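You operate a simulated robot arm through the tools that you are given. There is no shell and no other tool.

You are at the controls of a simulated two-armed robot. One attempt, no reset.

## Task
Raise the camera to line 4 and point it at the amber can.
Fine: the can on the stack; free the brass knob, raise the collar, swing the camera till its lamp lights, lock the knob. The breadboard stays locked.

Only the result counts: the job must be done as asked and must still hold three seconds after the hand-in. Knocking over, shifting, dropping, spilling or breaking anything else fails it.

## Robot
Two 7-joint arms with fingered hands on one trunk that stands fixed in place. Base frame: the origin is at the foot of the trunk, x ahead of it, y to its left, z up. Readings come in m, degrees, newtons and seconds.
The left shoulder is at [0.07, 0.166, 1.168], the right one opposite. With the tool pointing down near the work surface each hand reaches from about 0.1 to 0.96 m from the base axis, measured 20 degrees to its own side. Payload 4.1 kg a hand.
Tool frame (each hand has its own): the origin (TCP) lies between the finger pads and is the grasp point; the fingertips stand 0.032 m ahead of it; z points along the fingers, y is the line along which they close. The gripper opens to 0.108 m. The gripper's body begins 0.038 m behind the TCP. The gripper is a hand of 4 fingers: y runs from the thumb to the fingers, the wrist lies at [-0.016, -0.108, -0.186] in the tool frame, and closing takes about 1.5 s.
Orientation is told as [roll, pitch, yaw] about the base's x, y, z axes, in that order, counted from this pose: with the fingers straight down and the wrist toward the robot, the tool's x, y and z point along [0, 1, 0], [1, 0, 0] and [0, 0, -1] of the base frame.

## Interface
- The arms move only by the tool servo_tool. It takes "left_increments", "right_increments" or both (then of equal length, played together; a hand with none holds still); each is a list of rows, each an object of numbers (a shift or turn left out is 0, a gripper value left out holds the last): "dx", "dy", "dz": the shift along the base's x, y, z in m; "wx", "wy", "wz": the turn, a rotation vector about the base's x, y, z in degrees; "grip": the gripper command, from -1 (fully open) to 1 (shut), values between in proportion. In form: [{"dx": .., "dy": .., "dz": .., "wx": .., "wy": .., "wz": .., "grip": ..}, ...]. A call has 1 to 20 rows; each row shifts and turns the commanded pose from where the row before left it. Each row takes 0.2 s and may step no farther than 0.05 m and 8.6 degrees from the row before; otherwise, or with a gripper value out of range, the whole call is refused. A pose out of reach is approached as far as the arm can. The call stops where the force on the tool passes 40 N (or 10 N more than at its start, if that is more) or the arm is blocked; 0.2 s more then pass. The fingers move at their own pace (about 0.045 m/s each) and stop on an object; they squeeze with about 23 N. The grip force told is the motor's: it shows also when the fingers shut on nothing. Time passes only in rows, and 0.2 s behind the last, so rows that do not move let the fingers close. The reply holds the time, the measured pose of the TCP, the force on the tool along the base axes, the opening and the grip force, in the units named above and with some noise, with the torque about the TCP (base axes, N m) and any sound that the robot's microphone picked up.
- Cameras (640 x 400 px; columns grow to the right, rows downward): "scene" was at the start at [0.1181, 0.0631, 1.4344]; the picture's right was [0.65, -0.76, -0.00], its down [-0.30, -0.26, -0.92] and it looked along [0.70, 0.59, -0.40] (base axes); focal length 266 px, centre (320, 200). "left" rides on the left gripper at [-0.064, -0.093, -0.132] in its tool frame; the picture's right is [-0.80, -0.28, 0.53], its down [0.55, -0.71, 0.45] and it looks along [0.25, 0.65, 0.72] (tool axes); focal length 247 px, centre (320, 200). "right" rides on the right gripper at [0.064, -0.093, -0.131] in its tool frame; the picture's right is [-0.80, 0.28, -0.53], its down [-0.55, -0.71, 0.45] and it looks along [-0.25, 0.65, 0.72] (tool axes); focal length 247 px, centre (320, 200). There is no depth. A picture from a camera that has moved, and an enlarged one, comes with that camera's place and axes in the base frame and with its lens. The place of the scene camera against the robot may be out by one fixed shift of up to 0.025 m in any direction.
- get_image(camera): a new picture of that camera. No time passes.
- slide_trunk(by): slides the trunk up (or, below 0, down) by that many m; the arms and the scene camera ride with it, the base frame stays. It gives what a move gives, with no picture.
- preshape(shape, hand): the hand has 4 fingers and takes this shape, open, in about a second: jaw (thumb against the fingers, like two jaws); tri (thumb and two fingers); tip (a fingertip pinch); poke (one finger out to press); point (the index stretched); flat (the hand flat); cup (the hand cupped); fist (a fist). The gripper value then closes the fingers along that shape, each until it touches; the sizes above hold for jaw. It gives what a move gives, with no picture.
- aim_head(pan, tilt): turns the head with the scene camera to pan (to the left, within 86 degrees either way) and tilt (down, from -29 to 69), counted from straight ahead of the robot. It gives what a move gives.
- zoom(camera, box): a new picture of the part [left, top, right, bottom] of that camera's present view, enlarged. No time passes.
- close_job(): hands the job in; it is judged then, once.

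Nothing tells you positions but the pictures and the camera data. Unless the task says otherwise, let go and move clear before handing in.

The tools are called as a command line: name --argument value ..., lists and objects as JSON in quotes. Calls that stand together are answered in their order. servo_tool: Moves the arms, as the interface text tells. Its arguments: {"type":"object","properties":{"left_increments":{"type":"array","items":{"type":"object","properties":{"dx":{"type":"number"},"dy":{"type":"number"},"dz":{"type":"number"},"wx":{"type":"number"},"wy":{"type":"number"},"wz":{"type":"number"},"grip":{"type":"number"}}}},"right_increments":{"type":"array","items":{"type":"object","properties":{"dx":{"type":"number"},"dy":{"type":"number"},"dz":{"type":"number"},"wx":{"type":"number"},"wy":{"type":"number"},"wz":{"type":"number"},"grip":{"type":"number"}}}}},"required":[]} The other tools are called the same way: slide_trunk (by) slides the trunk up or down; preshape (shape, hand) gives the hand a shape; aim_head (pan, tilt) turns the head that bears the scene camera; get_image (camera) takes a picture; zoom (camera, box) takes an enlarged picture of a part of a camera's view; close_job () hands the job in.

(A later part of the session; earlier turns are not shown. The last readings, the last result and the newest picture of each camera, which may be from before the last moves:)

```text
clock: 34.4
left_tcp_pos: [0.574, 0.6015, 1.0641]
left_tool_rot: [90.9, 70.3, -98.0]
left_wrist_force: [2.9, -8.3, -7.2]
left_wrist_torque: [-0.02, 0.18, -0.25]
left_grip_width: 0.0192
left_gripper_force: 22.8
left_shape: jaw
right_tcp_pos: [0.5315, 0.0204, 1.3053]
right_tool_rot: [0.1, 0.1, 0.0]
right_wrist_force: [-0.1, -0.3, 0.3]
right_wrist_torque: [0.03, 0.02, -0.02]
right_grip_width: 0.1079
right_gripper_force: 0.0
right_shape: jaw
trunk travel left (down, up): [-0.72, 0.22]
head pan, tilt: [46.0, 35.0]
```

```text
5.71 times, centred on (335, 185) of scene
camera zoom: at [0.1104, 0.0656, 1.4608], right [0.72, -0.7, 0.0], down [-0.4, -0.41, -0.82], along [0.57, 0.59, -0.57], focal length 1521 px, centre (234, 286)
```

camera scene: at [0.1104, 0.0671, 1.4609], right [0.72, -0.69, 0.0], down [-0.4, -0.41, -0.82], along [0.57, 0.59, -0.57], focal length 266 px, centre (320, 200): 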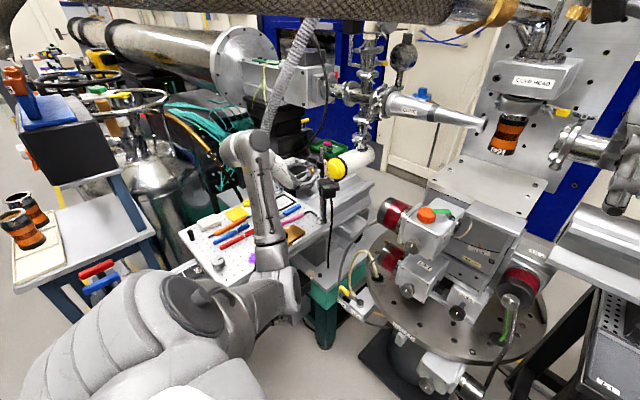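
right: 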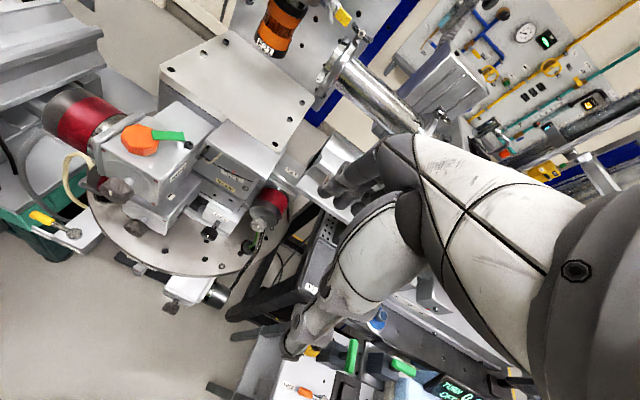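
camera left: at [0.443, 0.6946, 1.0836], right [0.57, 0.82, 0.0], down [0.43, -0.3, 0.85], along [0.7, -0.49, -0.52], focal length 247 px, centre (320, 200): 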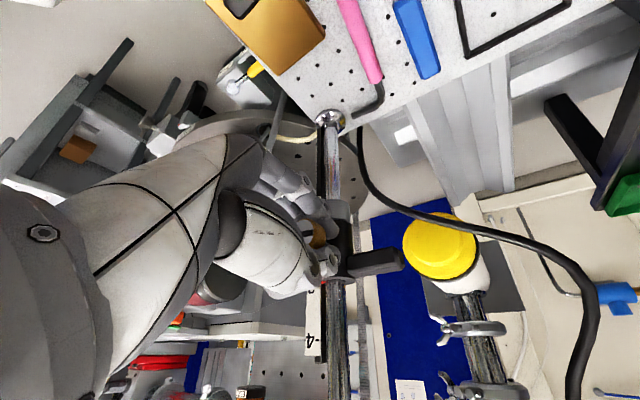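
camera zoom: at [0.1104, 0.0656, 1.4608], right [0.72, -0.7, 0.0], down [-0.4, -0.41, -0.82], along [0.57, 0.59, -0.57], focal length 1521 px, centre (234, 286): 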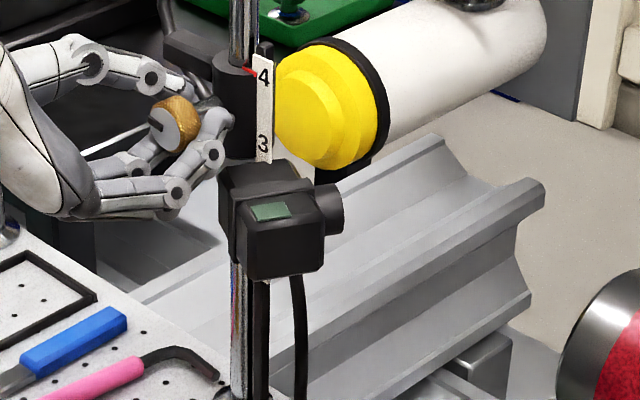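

There's only a slight swing so far, with the force building modestly against friction. I'll continue in small steps.

servo_tool --left_increments '[{"wz": -3, "dx": 0.0009, "dy": 0.0026}, {"wz": -3, "dx": 0.001, "dy": 0.0025}, {}]'

zoom --camera "scene" --box '[300, 150, 370, 220]'

```text
clock: 35.2
left_tcp_pos: [0.576, 0.6067, 1.0644]
left_tool_rot: [90.8, 70.2, -104.1]
left_wrist_force: [-0.4, -16.0, -5.4]
left_wrist_torque: [-0.09, 0.09, -0.25]
left_grip_width: 0.0191
left_gripper_force: 23.1
left_shape: jaw
right_tcp_pos: [0.5305, 0.0188, 1.3061]
right_tool_rot: [0.1, 0.1, 0.1]
right_wrist_force: [0.6, -0.1, 0.3]
right_wrist_torque: [0.02, 0.0, -0.01]
right_grip_width: 0.1074
right_gripper_force: 0.0
right_shape: jaw
trunk travel left (down, up): [-0.72, 0.22]
head pan, tilt: [46.0, 35.0]
```

```text
5.71 times, centred on (335, 185) of scene
camera zoom: at [0.1096, 0.0639, 1.461], right [0.72, -0.69, 0.0], down [-0.4, -0.41, -0.82], along [0.57, 0.59, -0.57], focal length 1521 px, centre (234, 286)
```

zoom: 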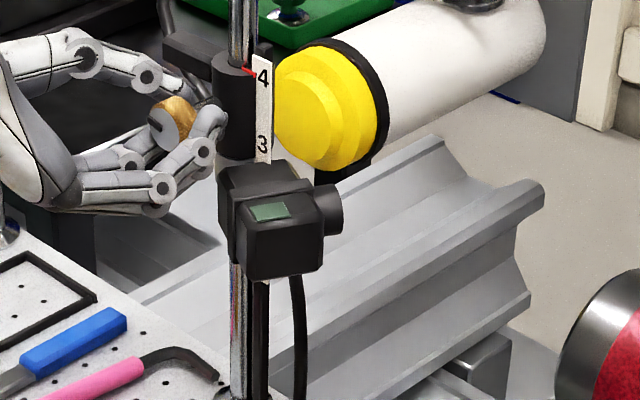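

The collar isn't rotating: the force rose to 16 N but the camera's outline hasn't changed, so the hand is just slipping. I'll back off and look closely at how the camera is mounted under the collar.

servo_tool --left_increments '[{"wz": 3, "dx": -0.001, "dy": -0.0025}, {"wz": 3, "dx": -0.0009, "dy": -0.0026}, {}]'

zoom --camera "scene" --box '[318, 155, 350, 195]'

zoom --camera "left" --box '[290, 100, 420, 330]'

zoom --camera "scene" --box '[318, 175, 350, 205]'

```text
clock: 36.0
left_tcp_pos: [0.5745, 0.6046, 1.0642]
left_tool_rot: [91.0, 70.3, -97.8]
left_wrist_force: [3.9, -1.9, -1.9]
left_wrist_torque: [-0.02, 0.03, -0.24]
left_grip_width: 0.0188
left_gripper_force: 22.8
left_shape: jaw
right_tcp_pos: [0.5319, 0.021, 1.3063]
right_tool_rot: [0.0, 0.1, -0.1]
right_wrist_force: [-0.5, 0.1, -0.5]
right_wrist_torque: [-0.01, -0.01, 0.03]
right_grip_width: 0.1075
right_gripper_force: 0.0
right_shape: jaw
trunk travel left (down, up): [-0.72, 0.22]
head pan, tilt: [46.0, 35.0]
```

```text
10.00 times, centred on (334, 175) of scene
camera zoom: at [0.1102, 0.0667, 1.4609], right [0.72, -0.69, 0.0], down [-0.4, -0.41, -0.82], along [0.57, 0.59, -0.57], focal length 2661 px, centre (180, 450)
```

zoom: 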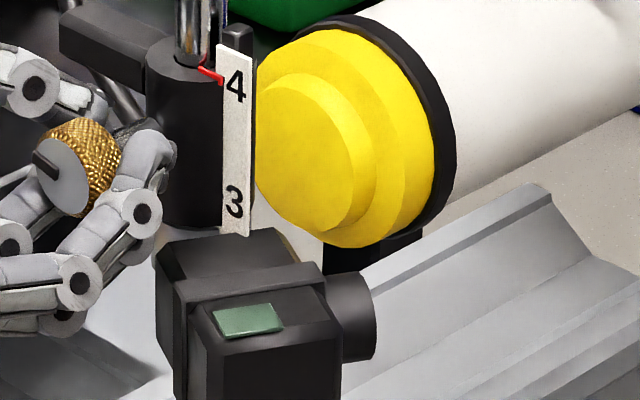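

```text
1.74 times, centred on (355, 215) of left
camera zoom: at [0.4574, 0.7136, 1.1291], right [0.65, 0.76, 0.0], down [0.4, -0.34, 0.85], along [0.65, -0.56, -0.52], focal length 430 px, centre (259, 174)
```

zoom: 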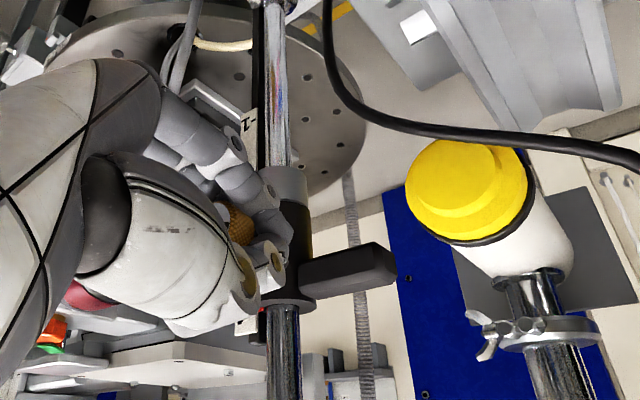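

```text
13.33 times, centred on (334, 190) of scene
camera zoom: at [0.1102, 0.0667, 1.4609], right [0.72, -0.69, 0.0], down [-0.4, -0.41, -0.82], along [0.57, 0.59, -0.57], focal length 3549 px, centre (133, 333)
```

zoom: 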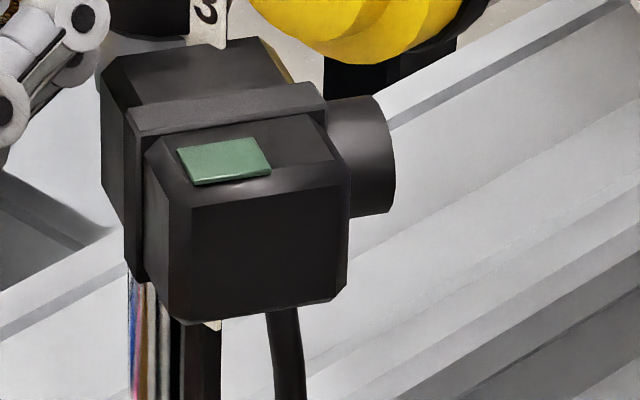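

I'll take the same crop as before the swing, for a direct comparison of the bar, pointer and camera.

zoom --camera "scene" --box '[305, 140, 355, 185]'

zoom --camera "scene" --box '[300, 150, 370, 220]'

```text
8.89 times, centred on (330, 162) of scene
camera zoom: at [0.1102, 0.0667, 1.4609], right [0.72, -0.69, 0.0], down [-0.4, -0.41, -0.82], along [0.57, 0.59, -0.57], focal length 2366 px, centre (231, 533)
```

zoom: 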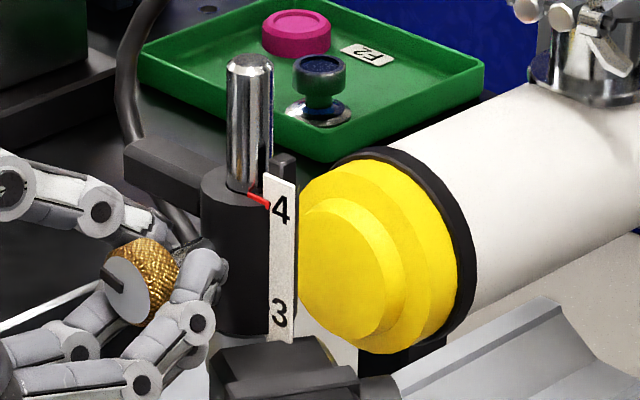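

```text
5.71 times, centred on (335, 185) of scene
camera zoom: at [0.1102, 0.0667, 1.4609], right [0.72, -0.69, 0.0], down [-0.4, -0.41, -0.82], along [0.57, 0.59, -0.57], focal length 1521 px, centre (234, 286)
```

zoom: 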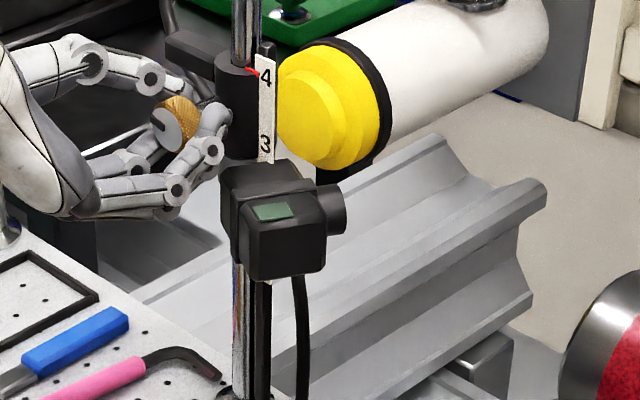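

The collar, bar and camera sit exactly where they were, so the collar only slides and the camera must swing by itself under it. The vertical load on my hand is nearly zero and I had to push down to lower it, so friction seems to hold the collar. I'll open the fingers slightly, leaving them under the knob as a catch, to test that.

servo_tool --left_increments '[{"grip": 0.4}, {"grip": 0.3}, {"grip": 0.3}, {"grip": 0.3}]'

zoom --camera "scene" --box '[305, 140, 355, 185]'

```text
clock: 37.0
left_tcp_pos: [0.5735, 0.6034, 1.0643]
left_tool_rot: [91.1, 70.4, -97.7]
left_wrist_force: [1.1, 0.0, -0.2]
left_wrist_torque: [0.02, 0.01, 0.02]
left_grip_width: 0.0374
left_gripper_force: 0.0
left_shape: jaw
right_tcp_pos: [0.5294, 0.0201, 1.3069]
right_tool_rot: [0.0, 0.1, 0.0]
right_wrist_force: [0.1, -0.2, 0.1]
right_wrist_torque: [0.01, 0.0, 0.03]
right_grip_width: 0.1076
right_gripper_force: 0.0
right_shape: jaw
trunk travel left (down, up): [-0.72, 0.22]
head pan, tilt: [46.0, 35.0]
```

```text
8.89 times, centred on (330, 162) of scene
camera zoom: at [0.1089, 0.0664, 1.4609], right [0.72, -0.69, 0.0], down [-0.4, -0.41, -0.82], along [0.57, 0.59, -0.57], focal length 2366 px, centre (231, 533)
```

zoom: 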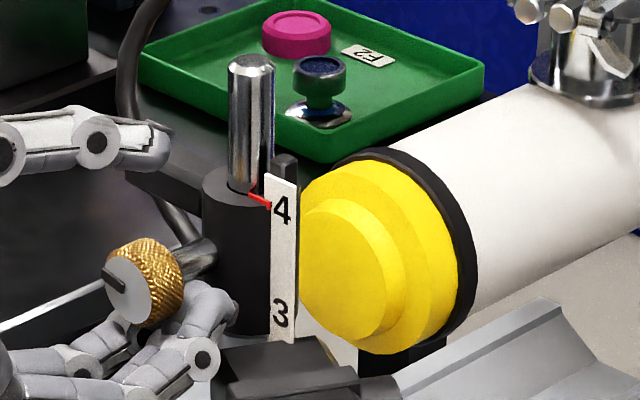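

The collar stays at line 4 with the hand open, so friction holds it. I'll withdraw the left hand straight back off the knob, then re-orient it to point down so it can swing the camera from above.

servo_tool --left_increments '[{"dx": -0.008, "dy": 0.0012, "dz": -0.001, "grip": 0.2}, {"dx": -0.01, "dy": 0.0015, "grip": 0.2}, {"dx": -0.015, "dy": 0.002}, {"dx": -0.02, "dy": 0.003}]'

zoom --camera "scene" --box '[290, 140, 370, 210]'

get_image --camera "left"

```text
clock: 38.0
left_tcp_pos: [0.5198, 0.611, 1.0621]
left_tool_rot: [91.2, 70.1, -97.6]
left_wrist_force: [-0.1, -0.3, 1.0]
left_wrist_torque: [-0.03, 0.02, 0.0]
left_grip_width: 0.0429
left_gripper_force: 0.1
left_shape: jaw
right_tcp_pos: [0.5288, 0.0203, 1.3078]
right_tool_rot: [0.0, -0.1, 0.0]
right_wrist_force: [0.2, -0.2, -0.3]
right_wrist_torque: [-0.03, -0.02, -0.03]
right_grip_width: 0.1075
right_gripper_force: 0.0
right_shape: jaw
trunk travel left (down, up): [-0.72, 0.22]
head pan, tilt: [46.0, 35.0]
```

```text
5.71 times, centred on (330, 175) of scene
camera zoom: at [0.1078, 0.0669, 1.461], right [0.72, -0.69, 0.0], down [-0.4, -0.41, -0.82], along [0.57, 0.59, -0.57], focal length 1521 px, centre (263, 343)
```

zoom: 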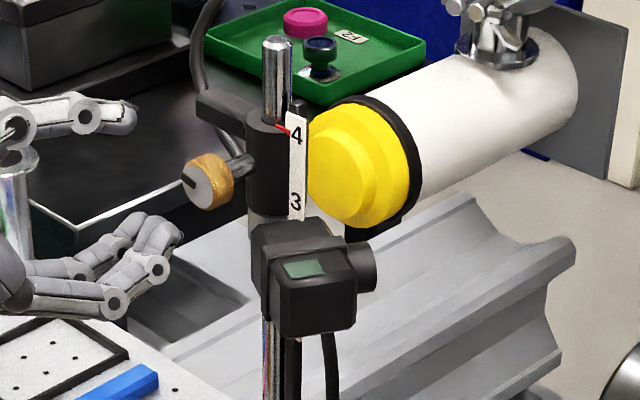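

```text
taken
camera left: at [0.4031, 0.7212, 1.1285], right [0.65, 0.76, 0.0], down [0.39, -0.34, 0.85], along [0.65, -0.56, -0.52], focal length 247 px, centre (320, 200)
```

left: 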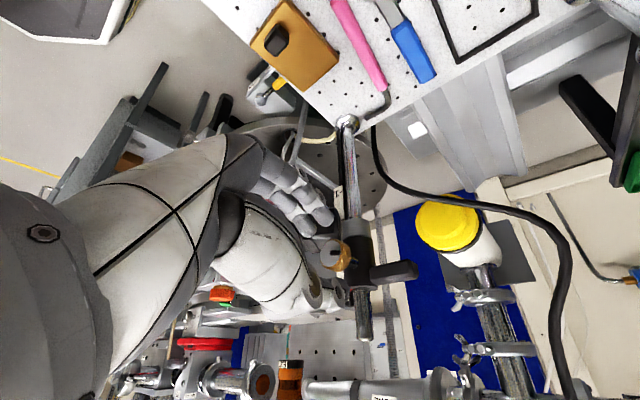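

The collar still reads line 4 and the left hand is clear. To swing the camera I'll re-orient the left hand to point down, going back along the known safe path: move away, roll back, then tip down.

servo_tool --left_increments '[{"dx": -0.03, "dy": 0.003, "dz": 0.01}, {"dx": -0.03, "dy": 0.0, "dz": 0.015}, {"dx": -0.02, "dz": 0.02, "wx": 7.9, "wy": -1.25}, {"dx": -0.01, "dz": 0.02, "wx": 7.9, "wy": -1.25}, {"wx": 7.9, "wy": -1.25}, {"wx": 7.9, "wy": -1.25}, {"wx": 7.9, "wy": -1.25}, {"wx": 7.9, "wy": -1.25}, {"wx": 7.9, "wy": -1.25}, {"wx": 7.9, "wy": -1.25}]'

get_image --camera "scene"

```text
clock: 40.2
left_tcp_pos: [0.4384, 0.632, 1.1041]
left_tool_rot: [-90.6, 45.6, 80.4]
left_wrist_force: [-0.2, -0.5, 0.9]
left_wrist_torque: [0.03, -0.04, 0.0]
left_grip_width: 0.0433
left_gripper_force: 0.1
left_shape: jaw
left hand out of reach, approached as far as the arm can: row 1, 2
right_tcp_pos: [0.5301, 0.0204, 1.3063]
right_tool_rot: [0.1, 0.1, 0.0]
right_wrist_force: [-0.2, 0.0, -0.1]
right_wrist_torque: [-0.01, -0.01, 0.0]
right_grip_width: 0.1078
right_gripper_force: 0.1
right_shape: jaw
trunk travel left (down, up): [-0.72, 0.22]
head pan, tilt: [46.0, 35.0]
```

```text
taken
camera scene: at [0.1088, 0.0664, 1.461], right [0.72, -0.69, 0.0], down [-0.4, -0.41, -0.82], along [0.57, 0.59, -0.57], focal length 266 px, centre (320, 200)
```

scene: 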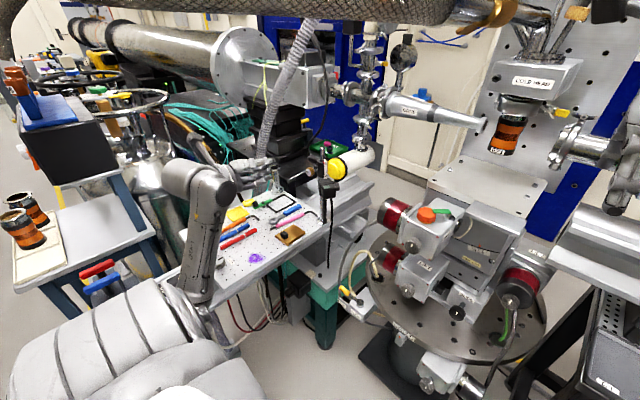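

The hand is rolling back freely and everything else is undisturbed. I'll continue with the roll and then tip the hand down.

servo_tool --left_increments '[{"wx": 7.9, "wy": -1.25, "dz": 0.008, "grip": -0.5}, {"wx": 7.9, "wy": -1.25, "dz": 0.008}, {"wx": 7.9, "wy": -1.25, "dz": 0.008}, {"wx": 7.9, "wy": -1.25, "dz": 0.008}, {"wx": 7.9, "wy": -1.25, "dz": 0.008}, {"wx": 5.6, "wy": 4.07, "wz": -4.9}, {"wx": 5.6, "wy": 4.07, "wz": -4.9}, {"wx": 5.6, "wy": 4.07, "wz": -4.9}, {"wx": 5.6, "wy": 4.07, "wz": -4.9}, {"wx": 5.6, "wy": 4.07, "wz": -4.9}, {"wx": 5.6, "wy": 4.07, "wz": -4.9}, {"wx": 5.6, "wy": 4.07, "wz": -4.9}]'

get_image --camera "scene"

get_image --camera "left"

```text
clock: 42.8
left_tcp_pos: [0.438, 0.6327, 1.1454]
left_tool_rot: [-46.8, -15.0, 40.2]
left_wrist_force: [1.1, -0.3, -0.4]
left_wrist_torque: [-0.01, 0.01, 0.02]
left_grip_width: 0.081
left_gripper_force: 0.1
left_shape: jaw
right_tcp_pos: [0.5301, 0.0201, 1.3056]
right_tool_rot: [-0.1, 0.0, -0.1]
right_wrist_force: [-0.4, -0.3, 0.4]
right_wrist_torque: [-0.01, 0.02, 0.02]
right_grip_width: 0.1074
right_gripper_force: 0.0
right_shape: jaw
trunk travel left (down, up): [-0.72, 0.22]
head pan, tilt: [46.0, 35.0]
```

```text
taken
camera scene: at [0.1088, 0.0666, 1.4609], right [0.72, -0.69, 0.0], down [-0.4, -0.41, -0.82], along [0.57, 0.59, -0.57], focal length 266 px, centre (320, 200)
```

scene: 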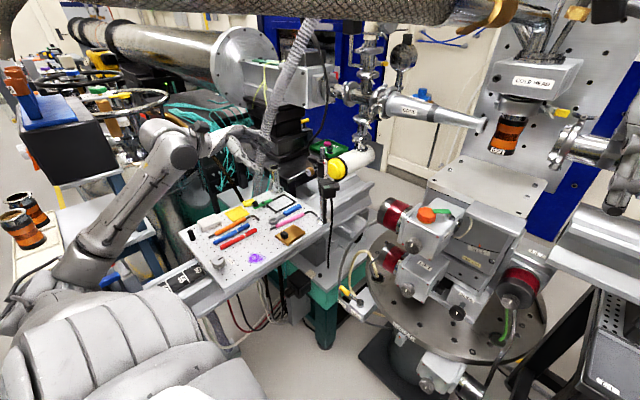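

```text
taken
camera left: at [0.3108, 0.5903, 1.2533], right [0.35, -0.93, 0.14], down [-0.41, -0.28, -0.87], along [0.84, 0.25, -0.48], focal length 247 px, centre (320, 200)
```

left: 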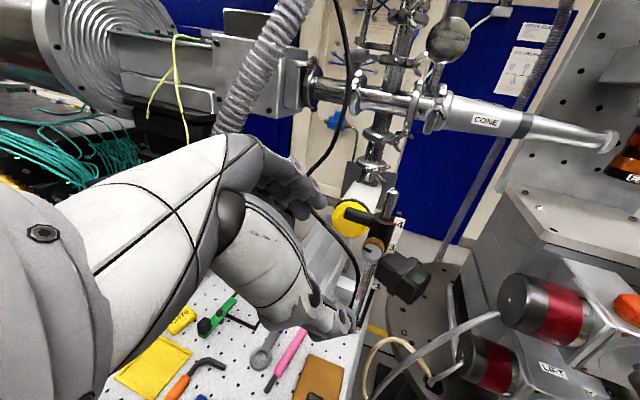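

This hand-camera view shows the collar and camera well, so I'll zoom in on the mount.

zoom --camera "left" --box '[320, 180, 450, 320]'

```text
2.86 times, centred on (385, 250) of left
camera zoom: at [0.3108, 0.5903, 1.2533], right [0.35, -0.93, 0.14], down [-0.41, -0.28, -0.87], along [0.84, 0.25, -0.48], focal length 706 px, centre (134, 57)
```

zoom: 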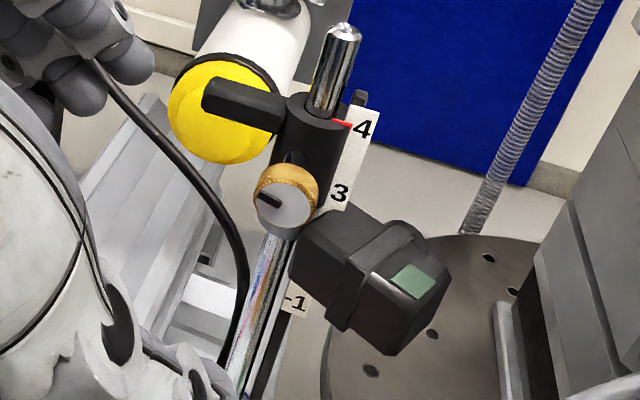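

I'll magnify the camera further to measure its axis and size.

zoom --camera "left" --box '[370, 220, 420, 310]'

zoom --camera "left" --box '[365, 235, 415, 285]'

```text
4.44 times, centred on (395, 265) of left
camera zoom: at [0.3108, 0.5903, 1.2533], right [0.35, -0.93, 0.14], down [-0.41, -0.28, -0.87], along [0.84, 0.25, -0.48], focal length 1098 px, centre (-13, -89)
```

zoom: 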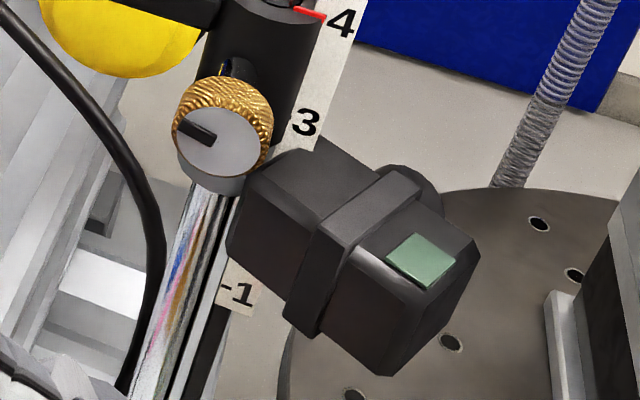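

```text
8.00 times, centred on (390, 260) of left
camera zoom: at [0.3108, 0.5903, 1.2533], right [0.35, -0.93, 0.14], down [-0.41, -0.28, -0.87], along [0.84, 0.25, -0.48], focal length 1976 px, centre (-240, -280)
```

zoom: 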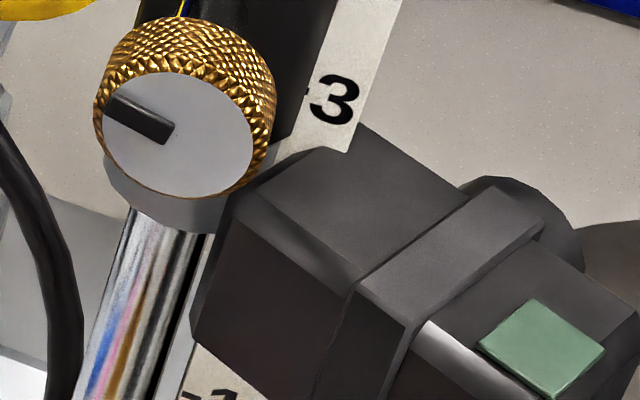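

I can now see that the camera is a box about 60 × 45 × 42 mm under the collar, its lens on the far side pointing at azimuth ≈ −30°. It needs roughly 17° clockwise to face the can. I'll finish tipping the hand down.

servo_tool --left_increments '[{"wx": 5.6, "wy": 4.07, "wz": -4.9, "dz": 0.005}, {"wx": 5.6, "wy": 4.07, "wz": -4.9, "dz": 0.005}, {"wx": 5.6, "wy": 4.07, "wz": -4.9, "dz": 0.005}, {"wx": 5.6, "wy": 4.07, "wz": -4.9, "dz": 0.005}, {"wx": 5.6, "wy": 4.07, "wz": -4.9, "dz": 0.005}, {"wx": 5.6, "wy": 4.07, "wz": -4.9, "dz": 0.005}, {"wx": 5.6, "wy": 4.07, "wz": -4.9, "dz": 0.005}]'

get_image --camera "scene"

get_image --camera "left"

```text
clock: 44.4
left_tcp_pos: [0.4396, 0.6322, 1.1808]
left_tool_rot: [-0.9, 0.0, -2.6]
left_wrist_force: [0.3, -0.2, -0.4]
left_wrist_torque: [0.02, 0.0, 0.01]
left_grip_width: 0.0806
left_gripper_force: 0.0
left_shape: jaw
right_tcp_pos: [0.5305, 0.0202, 1.3064]
right_tool_rot: [0.0, 0.1, 0.0]
right_wrist_force: [1.3, 0.4, 0.0]
right_wrist_torque: [0.03, 0.04, -0.03]
right_grip_width: 0.1076
right_gripper_force: 0.2
right_shape: jaw
trunk travel left (down, up): [-0.72, 0.22]
head pan, tilt: [46.0, 35.0]
```

```text
taken
camera scene: at [0.1094, 0.066, 1.4609], right [0.72, -0.69, 0.0], down [-0.4, -0.41, -0.82], along [0.57, 0.59, -0.57], focal length 266 px, centre (320, 200)
```

scene: 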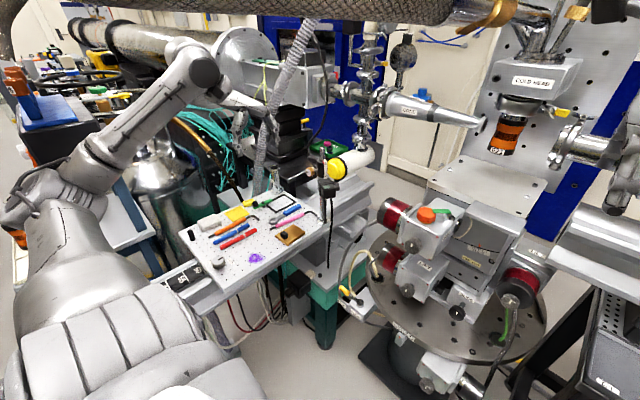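

```text
taken
camera left: at [0.3443, 0.5736, 1.3128], right [-0.32, -0.79, -0.52], down [-0.68, 0.57, -0.46], along [0.66, 0.21, -0.72], focal length 247 px, centre (320, 200)
```

left: 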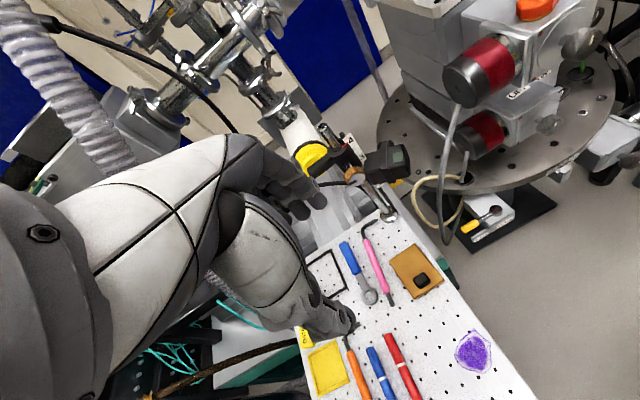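

The hand points down with the forearm clear of the hose. I'll carry it above the post top to over the camera, turning it so its closing line matches the lens direction.

servo_tool --left_increments '[{"dz": 0.02, "wz": -7, "grip": -1}, {"dx": 0.02, "dy": -0.015, "wz": -7}, {"dx": 0.03, "dy": -0.02, "wz": -7}, {"dx": 0.03, "dy": -0.02, "wz": -6.4, "wx": 0.9}, {"dx": 0.03, "dy": -0.02}, {"dx": 0.03, "dy": -0.02}]'

get_image --camera "scene"

get_image --camera "left"

```text
clock: 45.8
left_tcp_pos: [0.58, 0.5374, 1.1986]
left_tool_rot: [-0.3, 0.3, -30.0]
left_wrist_force: [0.3, -0.4, 0.2]
left_wrist_torque: [0.03, -0.01, 0.01]
left_grip_width: 0.1076
left_gripper_force: 0.2
left_shape: jaw
right_tcp_pos: [0.5306, 0.0207, 1.3062]
right_tool_rot: [-0.1, 0.0, 0.0]
right_wrist_force: [0.7, -0.5, 0.0]
right_wrist_torque: [0.03, 0.04, 0.0]
right_grip_width: 0.1076
right_gripper_force: 0.0
right_shape: jaw
trunk travel left (down, up): [-0.72, 0.22]
head pan, tilt: [46.0, 35.0]
```

```text
taken
camera scene: at [0.1108, 0.066, 1.4608], right [0.72, -0.69, 0.0], down [-0.4, -0.41, -0.82], along [0.57, 0.59, -0.57], focal length 266 px, centre (320, 200)
```

scene: 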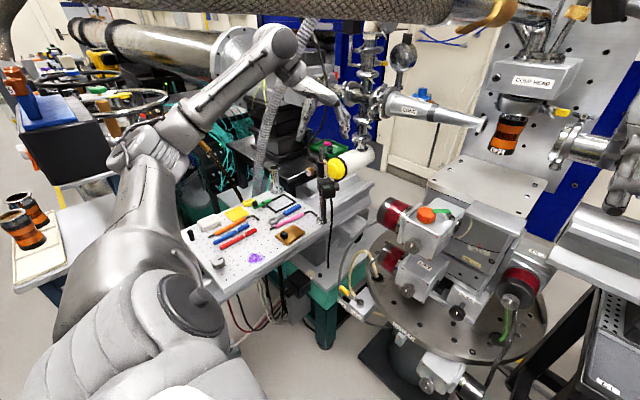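

```text
taken
camera left: at [0.4695, 0.5269, 1.331], right [-0.65, -0.55, -0.53], down [-0.34, 0.83, -0.45], along [0.68, -0.11, -0.72], focal length 247 px, centre (320, 200)
```

left: 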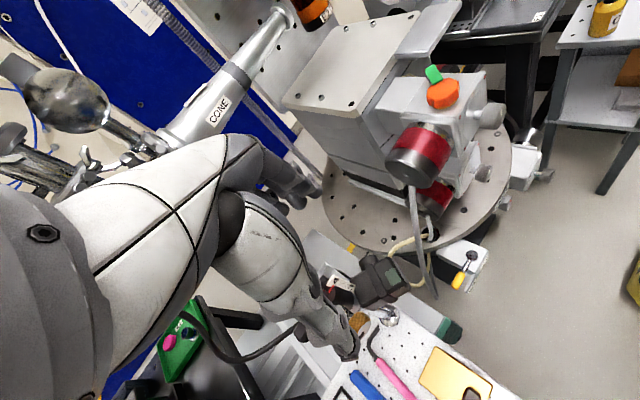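

I'm now above and behind the camera. I'll zoom in to locate it relative to the hand.

zoom --camera "left" --box '[300, 220, 440, 360]'

zoom --camera "scene" --box '[270, 60, 370, 220]'

```text
2.86 times, centred on (370, 290) of left
camera zoom: at [0.4695, 0.5269, 1.331], right [-0.65, -0.55, -0.53], down [-0.34, 0.83, -0.45], along [0.68, -0.11, -0.72], focal length 706 px, centre (177, -57)
```

zoom: 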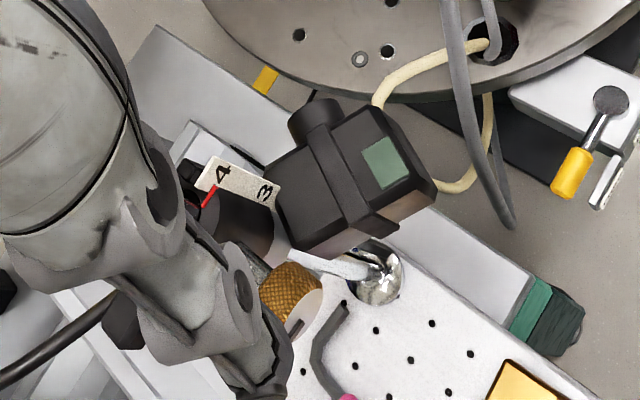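

```text
2.50 times, centred on (320, 140) of scene
camera zoom: at [0.1108, 0.066, 1.4608], right [0.72, -0.69, 0.0], down [-0.4, -0.41, -0.82], along [0.57, 0.59, -0.57], focal length 665 px, centre (320, 350)
```

zoom: 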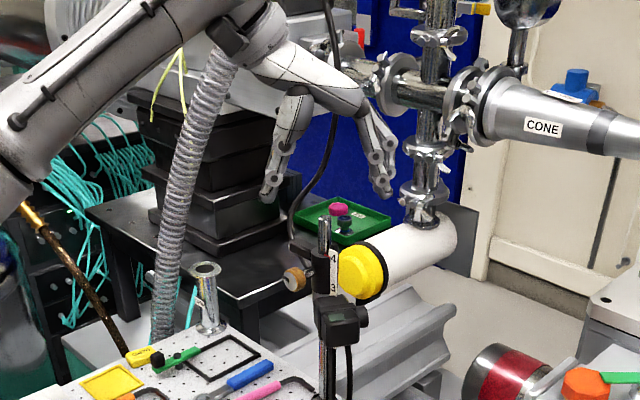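

The camera body's centre is at about (0.592, 0.535), with the lens front some 45 mm further along the closing line. I'll centre over it, a little outward from the post, and descend partway.

servo_tool --left_increments '[{"dx": 0.008, "dy": -0.008}, {"dx": 0.008, "dy": -0.008}, {"dz": -0.03}, {"dz": -0.03}, {"dz": -0.03}]'

zoom --camera "left" --box '[270, 160, 430, 360]'

zoom --camera "scene" --box '[280, 110, 380, 220]'

```text
clock: 47.0
left_tcp_pos: [0.5948, 0.522, 1.1089]
left_tool_rot: [-0.2, 0.2, -29.8]
left_wrist_force: [-0.7, 0.5, 0.1]
left_wrist_torque: [0.01, 0.0, 0.01]
left_grip_width: 0.1077
left_gripper_force: 0.1
left_shape: jaw
right_tcp_pos: [0.529, 0.0205, 1.3065]
right_tool_rot: [0.0, 0.0, 0.0]
right_wrist_force: [0.1, 0.2, -0.5]
right_wrist_torque: [0.0, 0.01, 0.04]
right_grip_width: 0.1076
right_gripper_force: 0.1
right_shape: jaw
trunk travel left (down, up): [-0.72, 0.22]
head pan, tilt: [46.0, 35.0]
```

```text
2.00 times, centred on (350, 260) of left
camera zoom: at [0.4833, 0.5111, 1.2416], right [-0.65, -0.55, -0.53], down [-0.34, 0.83, -0.45], along [0.68, -0.11, -0.72], focal length 494 px, centre (260, 80)
```

zoom: 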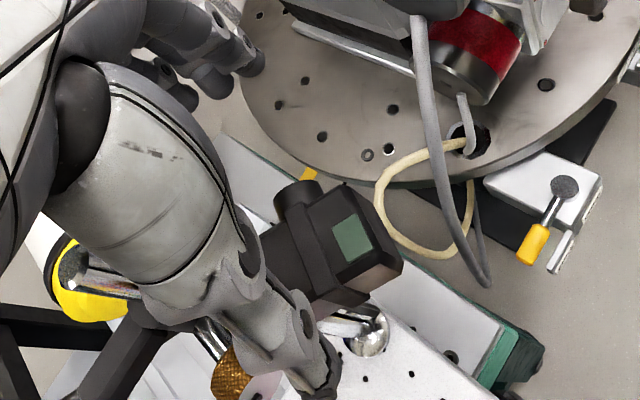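

```text
3.64 times, centred on (330, 165) of scene
camera zoom: at [0.1093, 0.0669, 1.4609], right [0.72, -0.69, 0.0], down [-0.4, -0.41, -0.82], along [0.57, 0.59, -0.57], focal length 968 px, centre (284, 327)
```

zoom: 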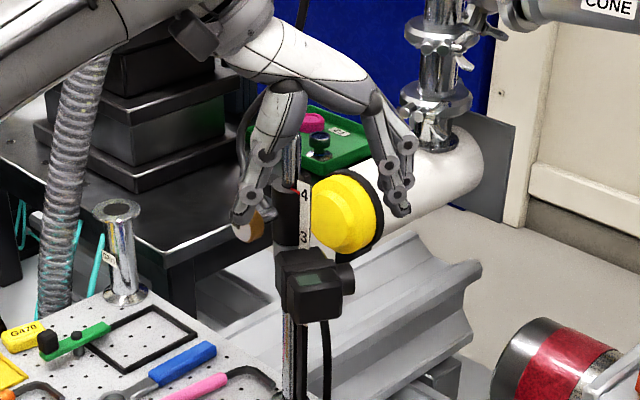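

Clearances look fine: about 2 cm from the thumb to the knob, and the fingers well beyond the lens. I'll descend around the camera in steps.

servo_tool --left_increments '[{"dz": -0.02}, {"dz": -0.02}]'

zoom --camera "left" --box '[270, 160, 430, 360]'

zoom --camera "scene" --box '[290, 120, 380, 220]'

```text
clock: 47.6
left_tcp_pos: [0.5942, 0.5218, 1.0687]
left_tool_rot: [-0.3, 0.2, -29.9]
left_wrist_force: [0.7, 0.1, -0.7]
left_wrist_torque: [-0.01, 0.0, -0.01]
left_grip_width: 0.1076
left_gripper_force: 0.0
left_shape: jaw
right_tcp_pos: [0.5309, 0.0211, 1.3072]
right_tool_rot: [0.0, 0.1, 0.0]
right_wrist_force: [-0.4, 0.3, 1.0]
right_wrist_torque: [0.01, -0.01, 0.01]
right_grip_width: 0.1076
right_gripper_force: 0.1
right_shape: jaw
trunk travel left (down, up): [-0.72, 0.22]
head pan, tilt: [46.0, 35.0]
```

```text
2.00 times, centred on (350, 260) of left
camera zoom: at [0.4833, 0.5115, 1.2015], right [-0.65, -0.55, -0.53], down [-0.34, 0.83, -0.45], along [0.68, -0.11, -0.72], focal length 494 px, centre (260, 80)
```

zoom: 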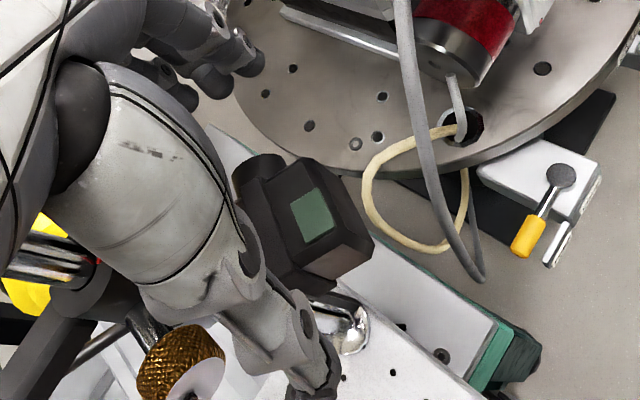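

```text
4.00 times, centred on (335, 170) of scene
camera zoom: at [0.109, 0.0671, 1.4609], right [0.72, -0.69, 0.0], down [-0.4, -0.41, -0.82], along [0.57, 0.59, -0.57], focal length 1065 px, centre (260, 320)
```

zoom: 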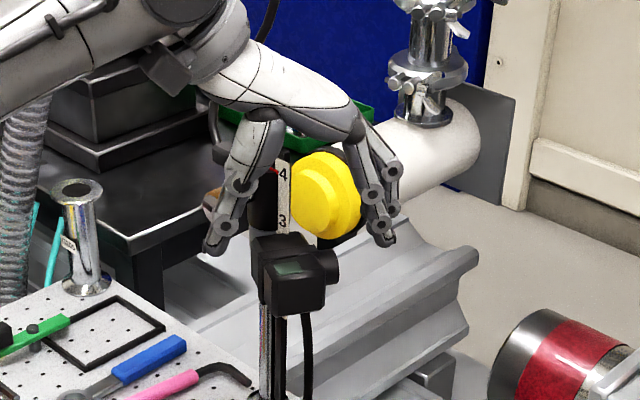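

I want to be sure the palm isn't near the post top, so I'll check the full left view.

get_image --camera "left"

zoom --camera "scene" --box '[315, 130, 365, 195]'

```text
taken
camera left: at [0.4833, 0.5115, 1.2015], right [-0.65, -0.55, -0.53], down [-0.34, 0.83, -0.45], along [0.68, -0.11, -0.72], focal length 247 px, centre (320, 200)
```

left: 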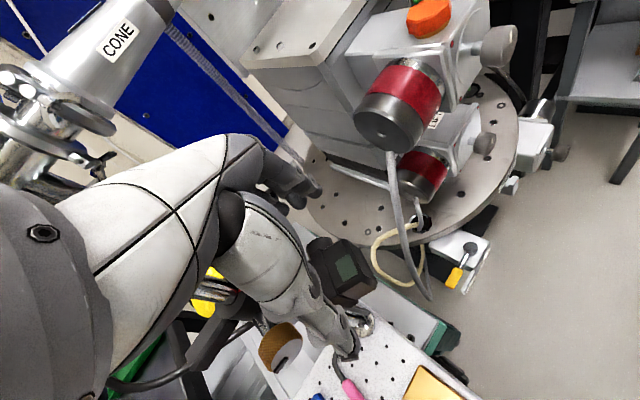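

```text
6.15 times, centred on (340, 162) of scene
camera zoom: at [0.109, 0.0671, 1.4609], right [0.72, -0.69, 0.0], down [-0.4, -0.41, -0.82], along [0.57, 0.59, -0.57], focal length 1638 px, centre (197, 431)
```

zoom: 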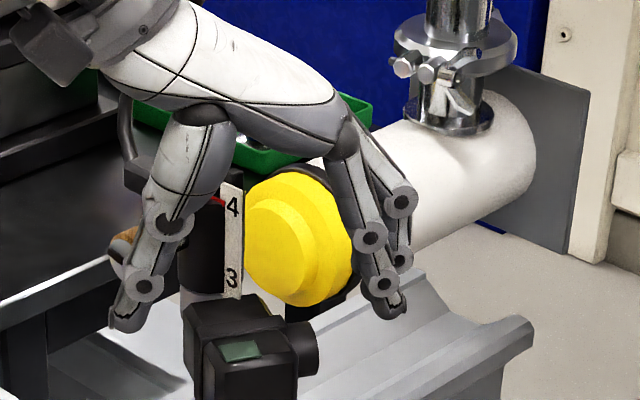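

By my numbers the post stays about 2–3 cm to the side of the palm and no contact force shows. I'll descend the last 3 cm so the fingertips straddle the camera.

servo_tool --left_increments '[{"dz": -0.015}, {"dz": -0.015}]'

zoom --camera "left" --box '[270, 160, 430, 360]'

zoom --camera "scene" --box '[290, 130, 380, 220]'

```text
clock: 48.2
left_tcp_pos: [0.5953, 0.5213, 1.0384]
left_tool_rot: [-0.2, 0.2, -29.8]
left_wrist_force: [0.3, -0.7, -0.6]
left_wrist_torque: [0.01, 0.01, -0.01]
left_grip_width: 0.1079
left_gripper_force: 0.0
left_shape: jaw
right_tcp_pos: [0.5296, 0.0215, 1.3067]
right_tool_rot: [0.0, 0.1, 0.0]
right_wrist_force: [0.2, 0.2, -0.7]
right_wrist_torque: [-0.03, 0.02, -0.03]
right_grip_width: 0.1076
right_gripper_force: 0.1
right_shape: jaw
trunk travel left (down, up): [-0.72, 0.22]
head pan, tilt: [46.0, 35.0]
```

```text
2.00 times, centred on (350, 260) of left
camera zoom: at [0.4838, 0.5115, 1.1718], right [-0.65, -0.55, -0.53], down [-0.34, 0.83, -0.45], along [0.68, -0.11, -0.72], focal length 494 px, centre (260, 80)
```

zoom: 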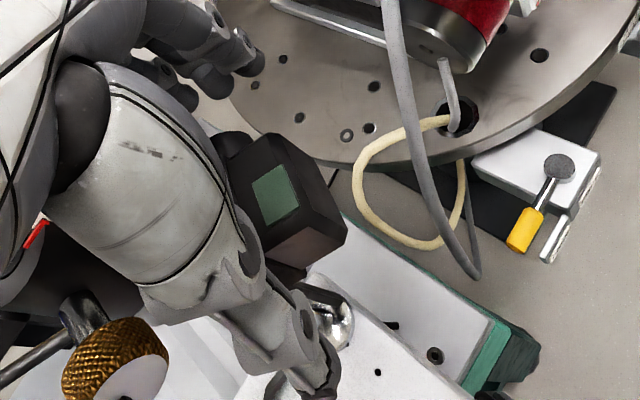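

```text
4.44 times, centred on (335, 175) of scene
camera zoom: at [0.1089, 0.067, 1.4609], right [0.72, -0.69, 0.0], down [-0.4, -0.41, -0.82], along [0.57, 0.59, -0.57], focal length 1183 px, centre (253, 311)
```

zoom: 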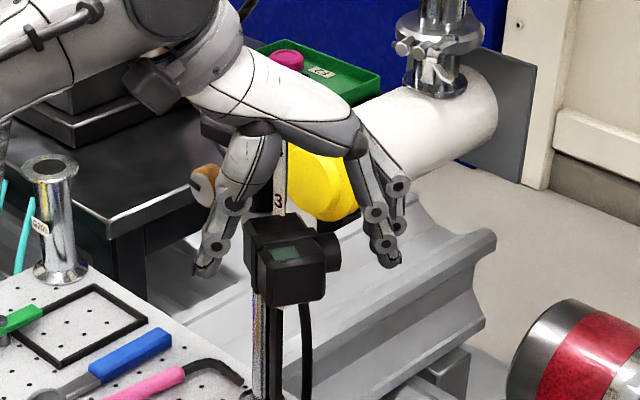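

The fingers straddle the camera with the lamp visible. I'll close partway without squeezing to reduce the slack.

servo_tool --left_increments '[{"grip": -0.45}, {"grip": -0.45}, {"grip": -0.45}]'

zoom --camera "left" --box '[270, 160, 430, 360]'

zoom --camera "scene" --box '[300, 150, 370, 220]'

```text
clock: 49.0
left_tcp_pos: [0.5939, 0.5205, 1.0387]
left_tool_rot: [-0.3, 0.2, -29.9]
left_wrist_force: [-0.7, 0.1, 0.6]
left_wrist_torque: [0.04, 0.01, 0.01]
left_grip_width: 0.0786
left_gripper_force: 0.0
left_shape: jaw
right_tcp_pos: [0.53, 0.0203, 1.3067]
right_tool_rot: [0.0, 0.1, 0.0]
right_wrist_force: [-0.6, 0.1, -0.5]
right_wrist_torque: [0.0, 0.04, -0.01]
right_grip_width: 0.1076
right_gripper_force: 0.1
right_shape: jaw
trunk travel left (down, up): [-0.72, 0.22]
head pan, tilt: [46.0, 35.0]
```

```text
2.00 times, centred on (350, 260) of left
camera zoom: at [0.4837, 0.5111, 1.1721], right [-0.65, -0.55, -0.53], down [-0.34, 0.83, -0.45], along [0.68, -0.11, -0.72], focal length 494 px, centre (260, 80)
```

zoom: 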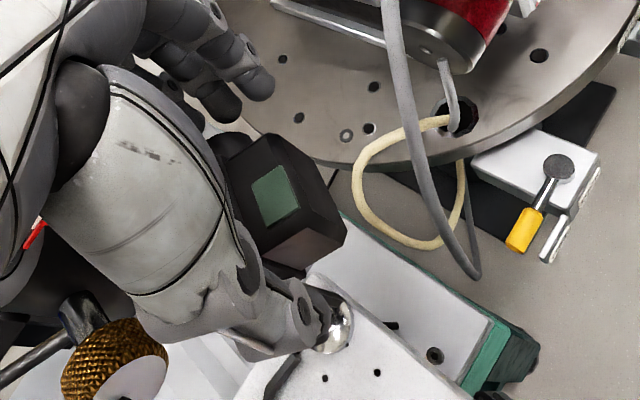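

```text
5.71 times, centred on (335, 185) of scene
camera zoom: at [0.1088, 0.0665, 1.4609], right [0.72, -0.69, 0.0], down [-0.4, -0.41, -0.82], along [0.57, 0.59, -0.57], focal length 1521 px, centre (234, 286)
```

zoom: 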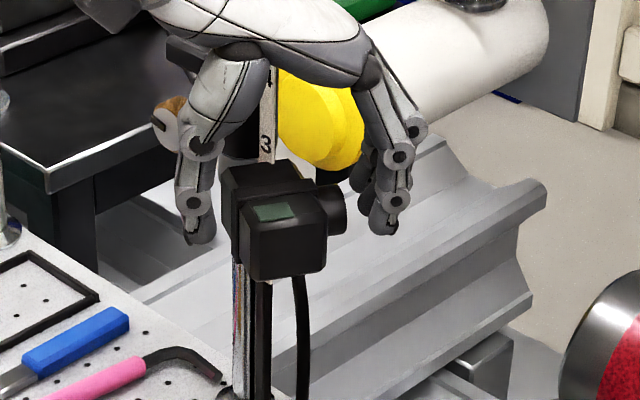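

The fingers are just beyond the lens and the thumb just behind the body. I'll sweep the hand around the post clockwise in small steps to push the lens side.

servo_tool --left_increments '[{"wz": -4, "dx": -0.0043, "dy": 0.0022}, {"wz": -4, "dx": -0.0042, "dy": 0.0025}, {}]'

zoom --camera "scene" --box '[300, 150, 370, 220]'

zoom --camera "left" --box '[270, 160, 430, 360]'

```text
clock: 49.8
left_tcp_pos: [0.5864, 0.5265, 1.0384]
left_tool_rot: [-0.2, 0.2, -38.0]
left_wrist_force: [0.3, 1.1, 0.0]
left_wrist_torque: [-0.02, -0.04, 0.01]
left_grip_width: 0.0787
left_gripper_force: 0.0
left_shape: jaw
right_tcp_pos: [0.5297, 0.0199, 1.3079]
right_tool_rot: [-0.1, 0.1, 0.0]
right_wrist_force: [0.2, -0.5, -0.1]
right_wrist_torque: [-0.01, 0.01, -0.01]
right_grip_width: 0.1075
right_gripper_force: 0.0
right_shape: jaw
trunk travel left (down, up): [-0.72, 0.22]
head pan, tilt: [46.0, 35.0]
```

```text
5.71 times, centred on (335, 185) of scene
camera zoom: at [0.1088, 0.0665, 1.4609], right [0.72, -0.69, 0.0], down [-0.4, -0.41, -0.82], along [0.57, 0.59, -0.57], focal length 1521 px, centre (234, 286)
```

zoom: 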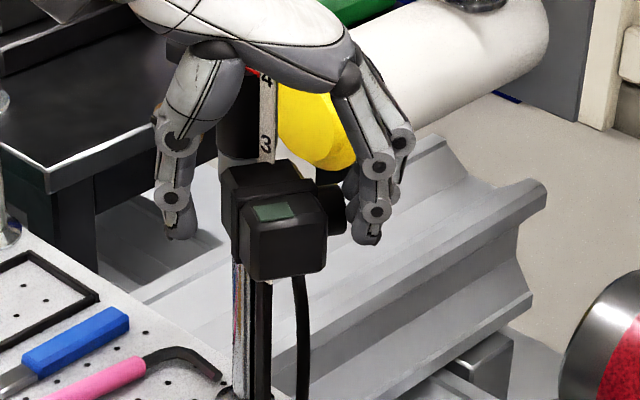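

```text
2.00 times, centred on (350, 260) of left
camera zoom: at [0.4751, 0.5315, 1.172], right [-0.72, -0.46, -0.53], down [-0.22, 0.87, -0.45], along [0.66, -0.2, -0.72], focal length 494 px, centre (260, 80)
```

zoom: 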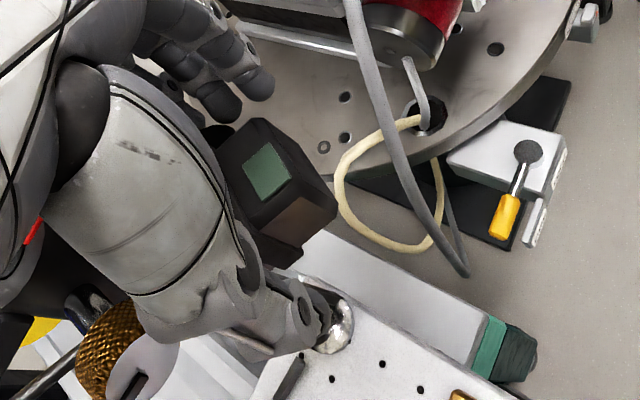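

No contact yet and the fingers are almost at the lens. I'll continue sweeping.

servo_tool --left_increments '[{"wz": -4, "dx": -0.004, "dy": 0.0028}, {"wz": -4, "dx": -0.0038, "dy": 0.003}, {}]'

zoom --camera "scene" --box '[300, 150, 370, 220]'

zoom --camera "left" --box '[270, 160, 430, 360]'

```text
clock: 50.6
left_tcp_pos: [0.5782, 0.5328, 1.0396]
left_tool_rot: [-0.4, 0.2, -45.9]
left_wrist_force: [-0.3, 0.4, -0.3]
left_wrist_torque: [0.01, 0.02, 0.04]
left_grip_width: 0.0785
left_gripper_force: 0.1
left_shape: jaw
right_tcp_pos: [0.5296, 0.0224, 1.3075]
right_tool_rot: [0.1, 0.1, -0.1]
right_wrist_force: [-0.3, 0.6, 0.1]
right_wrist_torque: [-0.01, -0.03, 0.02]
right_grip_width: 0.1075
right_gripper_force: 0.0
right_shape: jaw
trunk travel left (down, up): [-0.72, 0.22]
head pan, tilt: [46.0, 35.0]
```

```text
5.71 times, centred on (335, 185) of scene
camera zoom: at [0.1089, 0.0666, 1.4609], right [0.72, -0.69, 0.0], down [-0.4, -0.41, -0.82], along [0.57, 0.59, -0.57], focal length 1521 px, centre (234, 286)
```

zoom: 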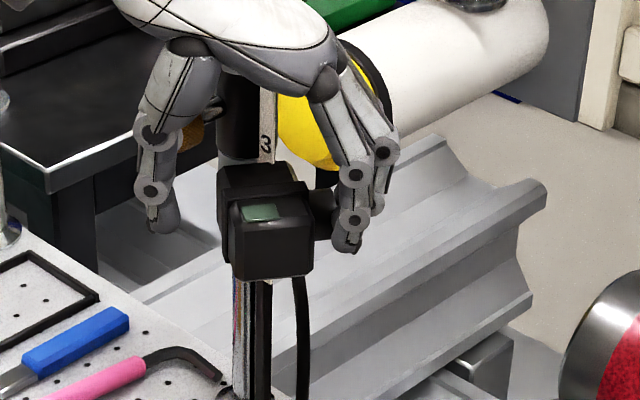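

```text
2.00 times, centred on (350, 260) of left
camera zoom: at [0.4693, 0.5529, 1.1721], right [-0.77, -0.35, -0.53], down [-0.1, 0.89, -0.45], along [0.63, -0.29, -0.72], focal length 494 px, centre (260, 80)
```

zoom: 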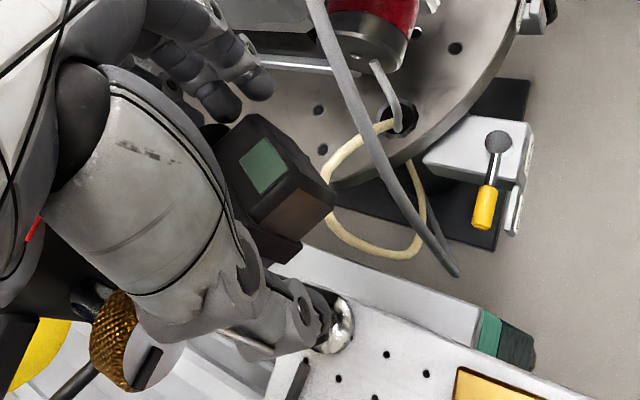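

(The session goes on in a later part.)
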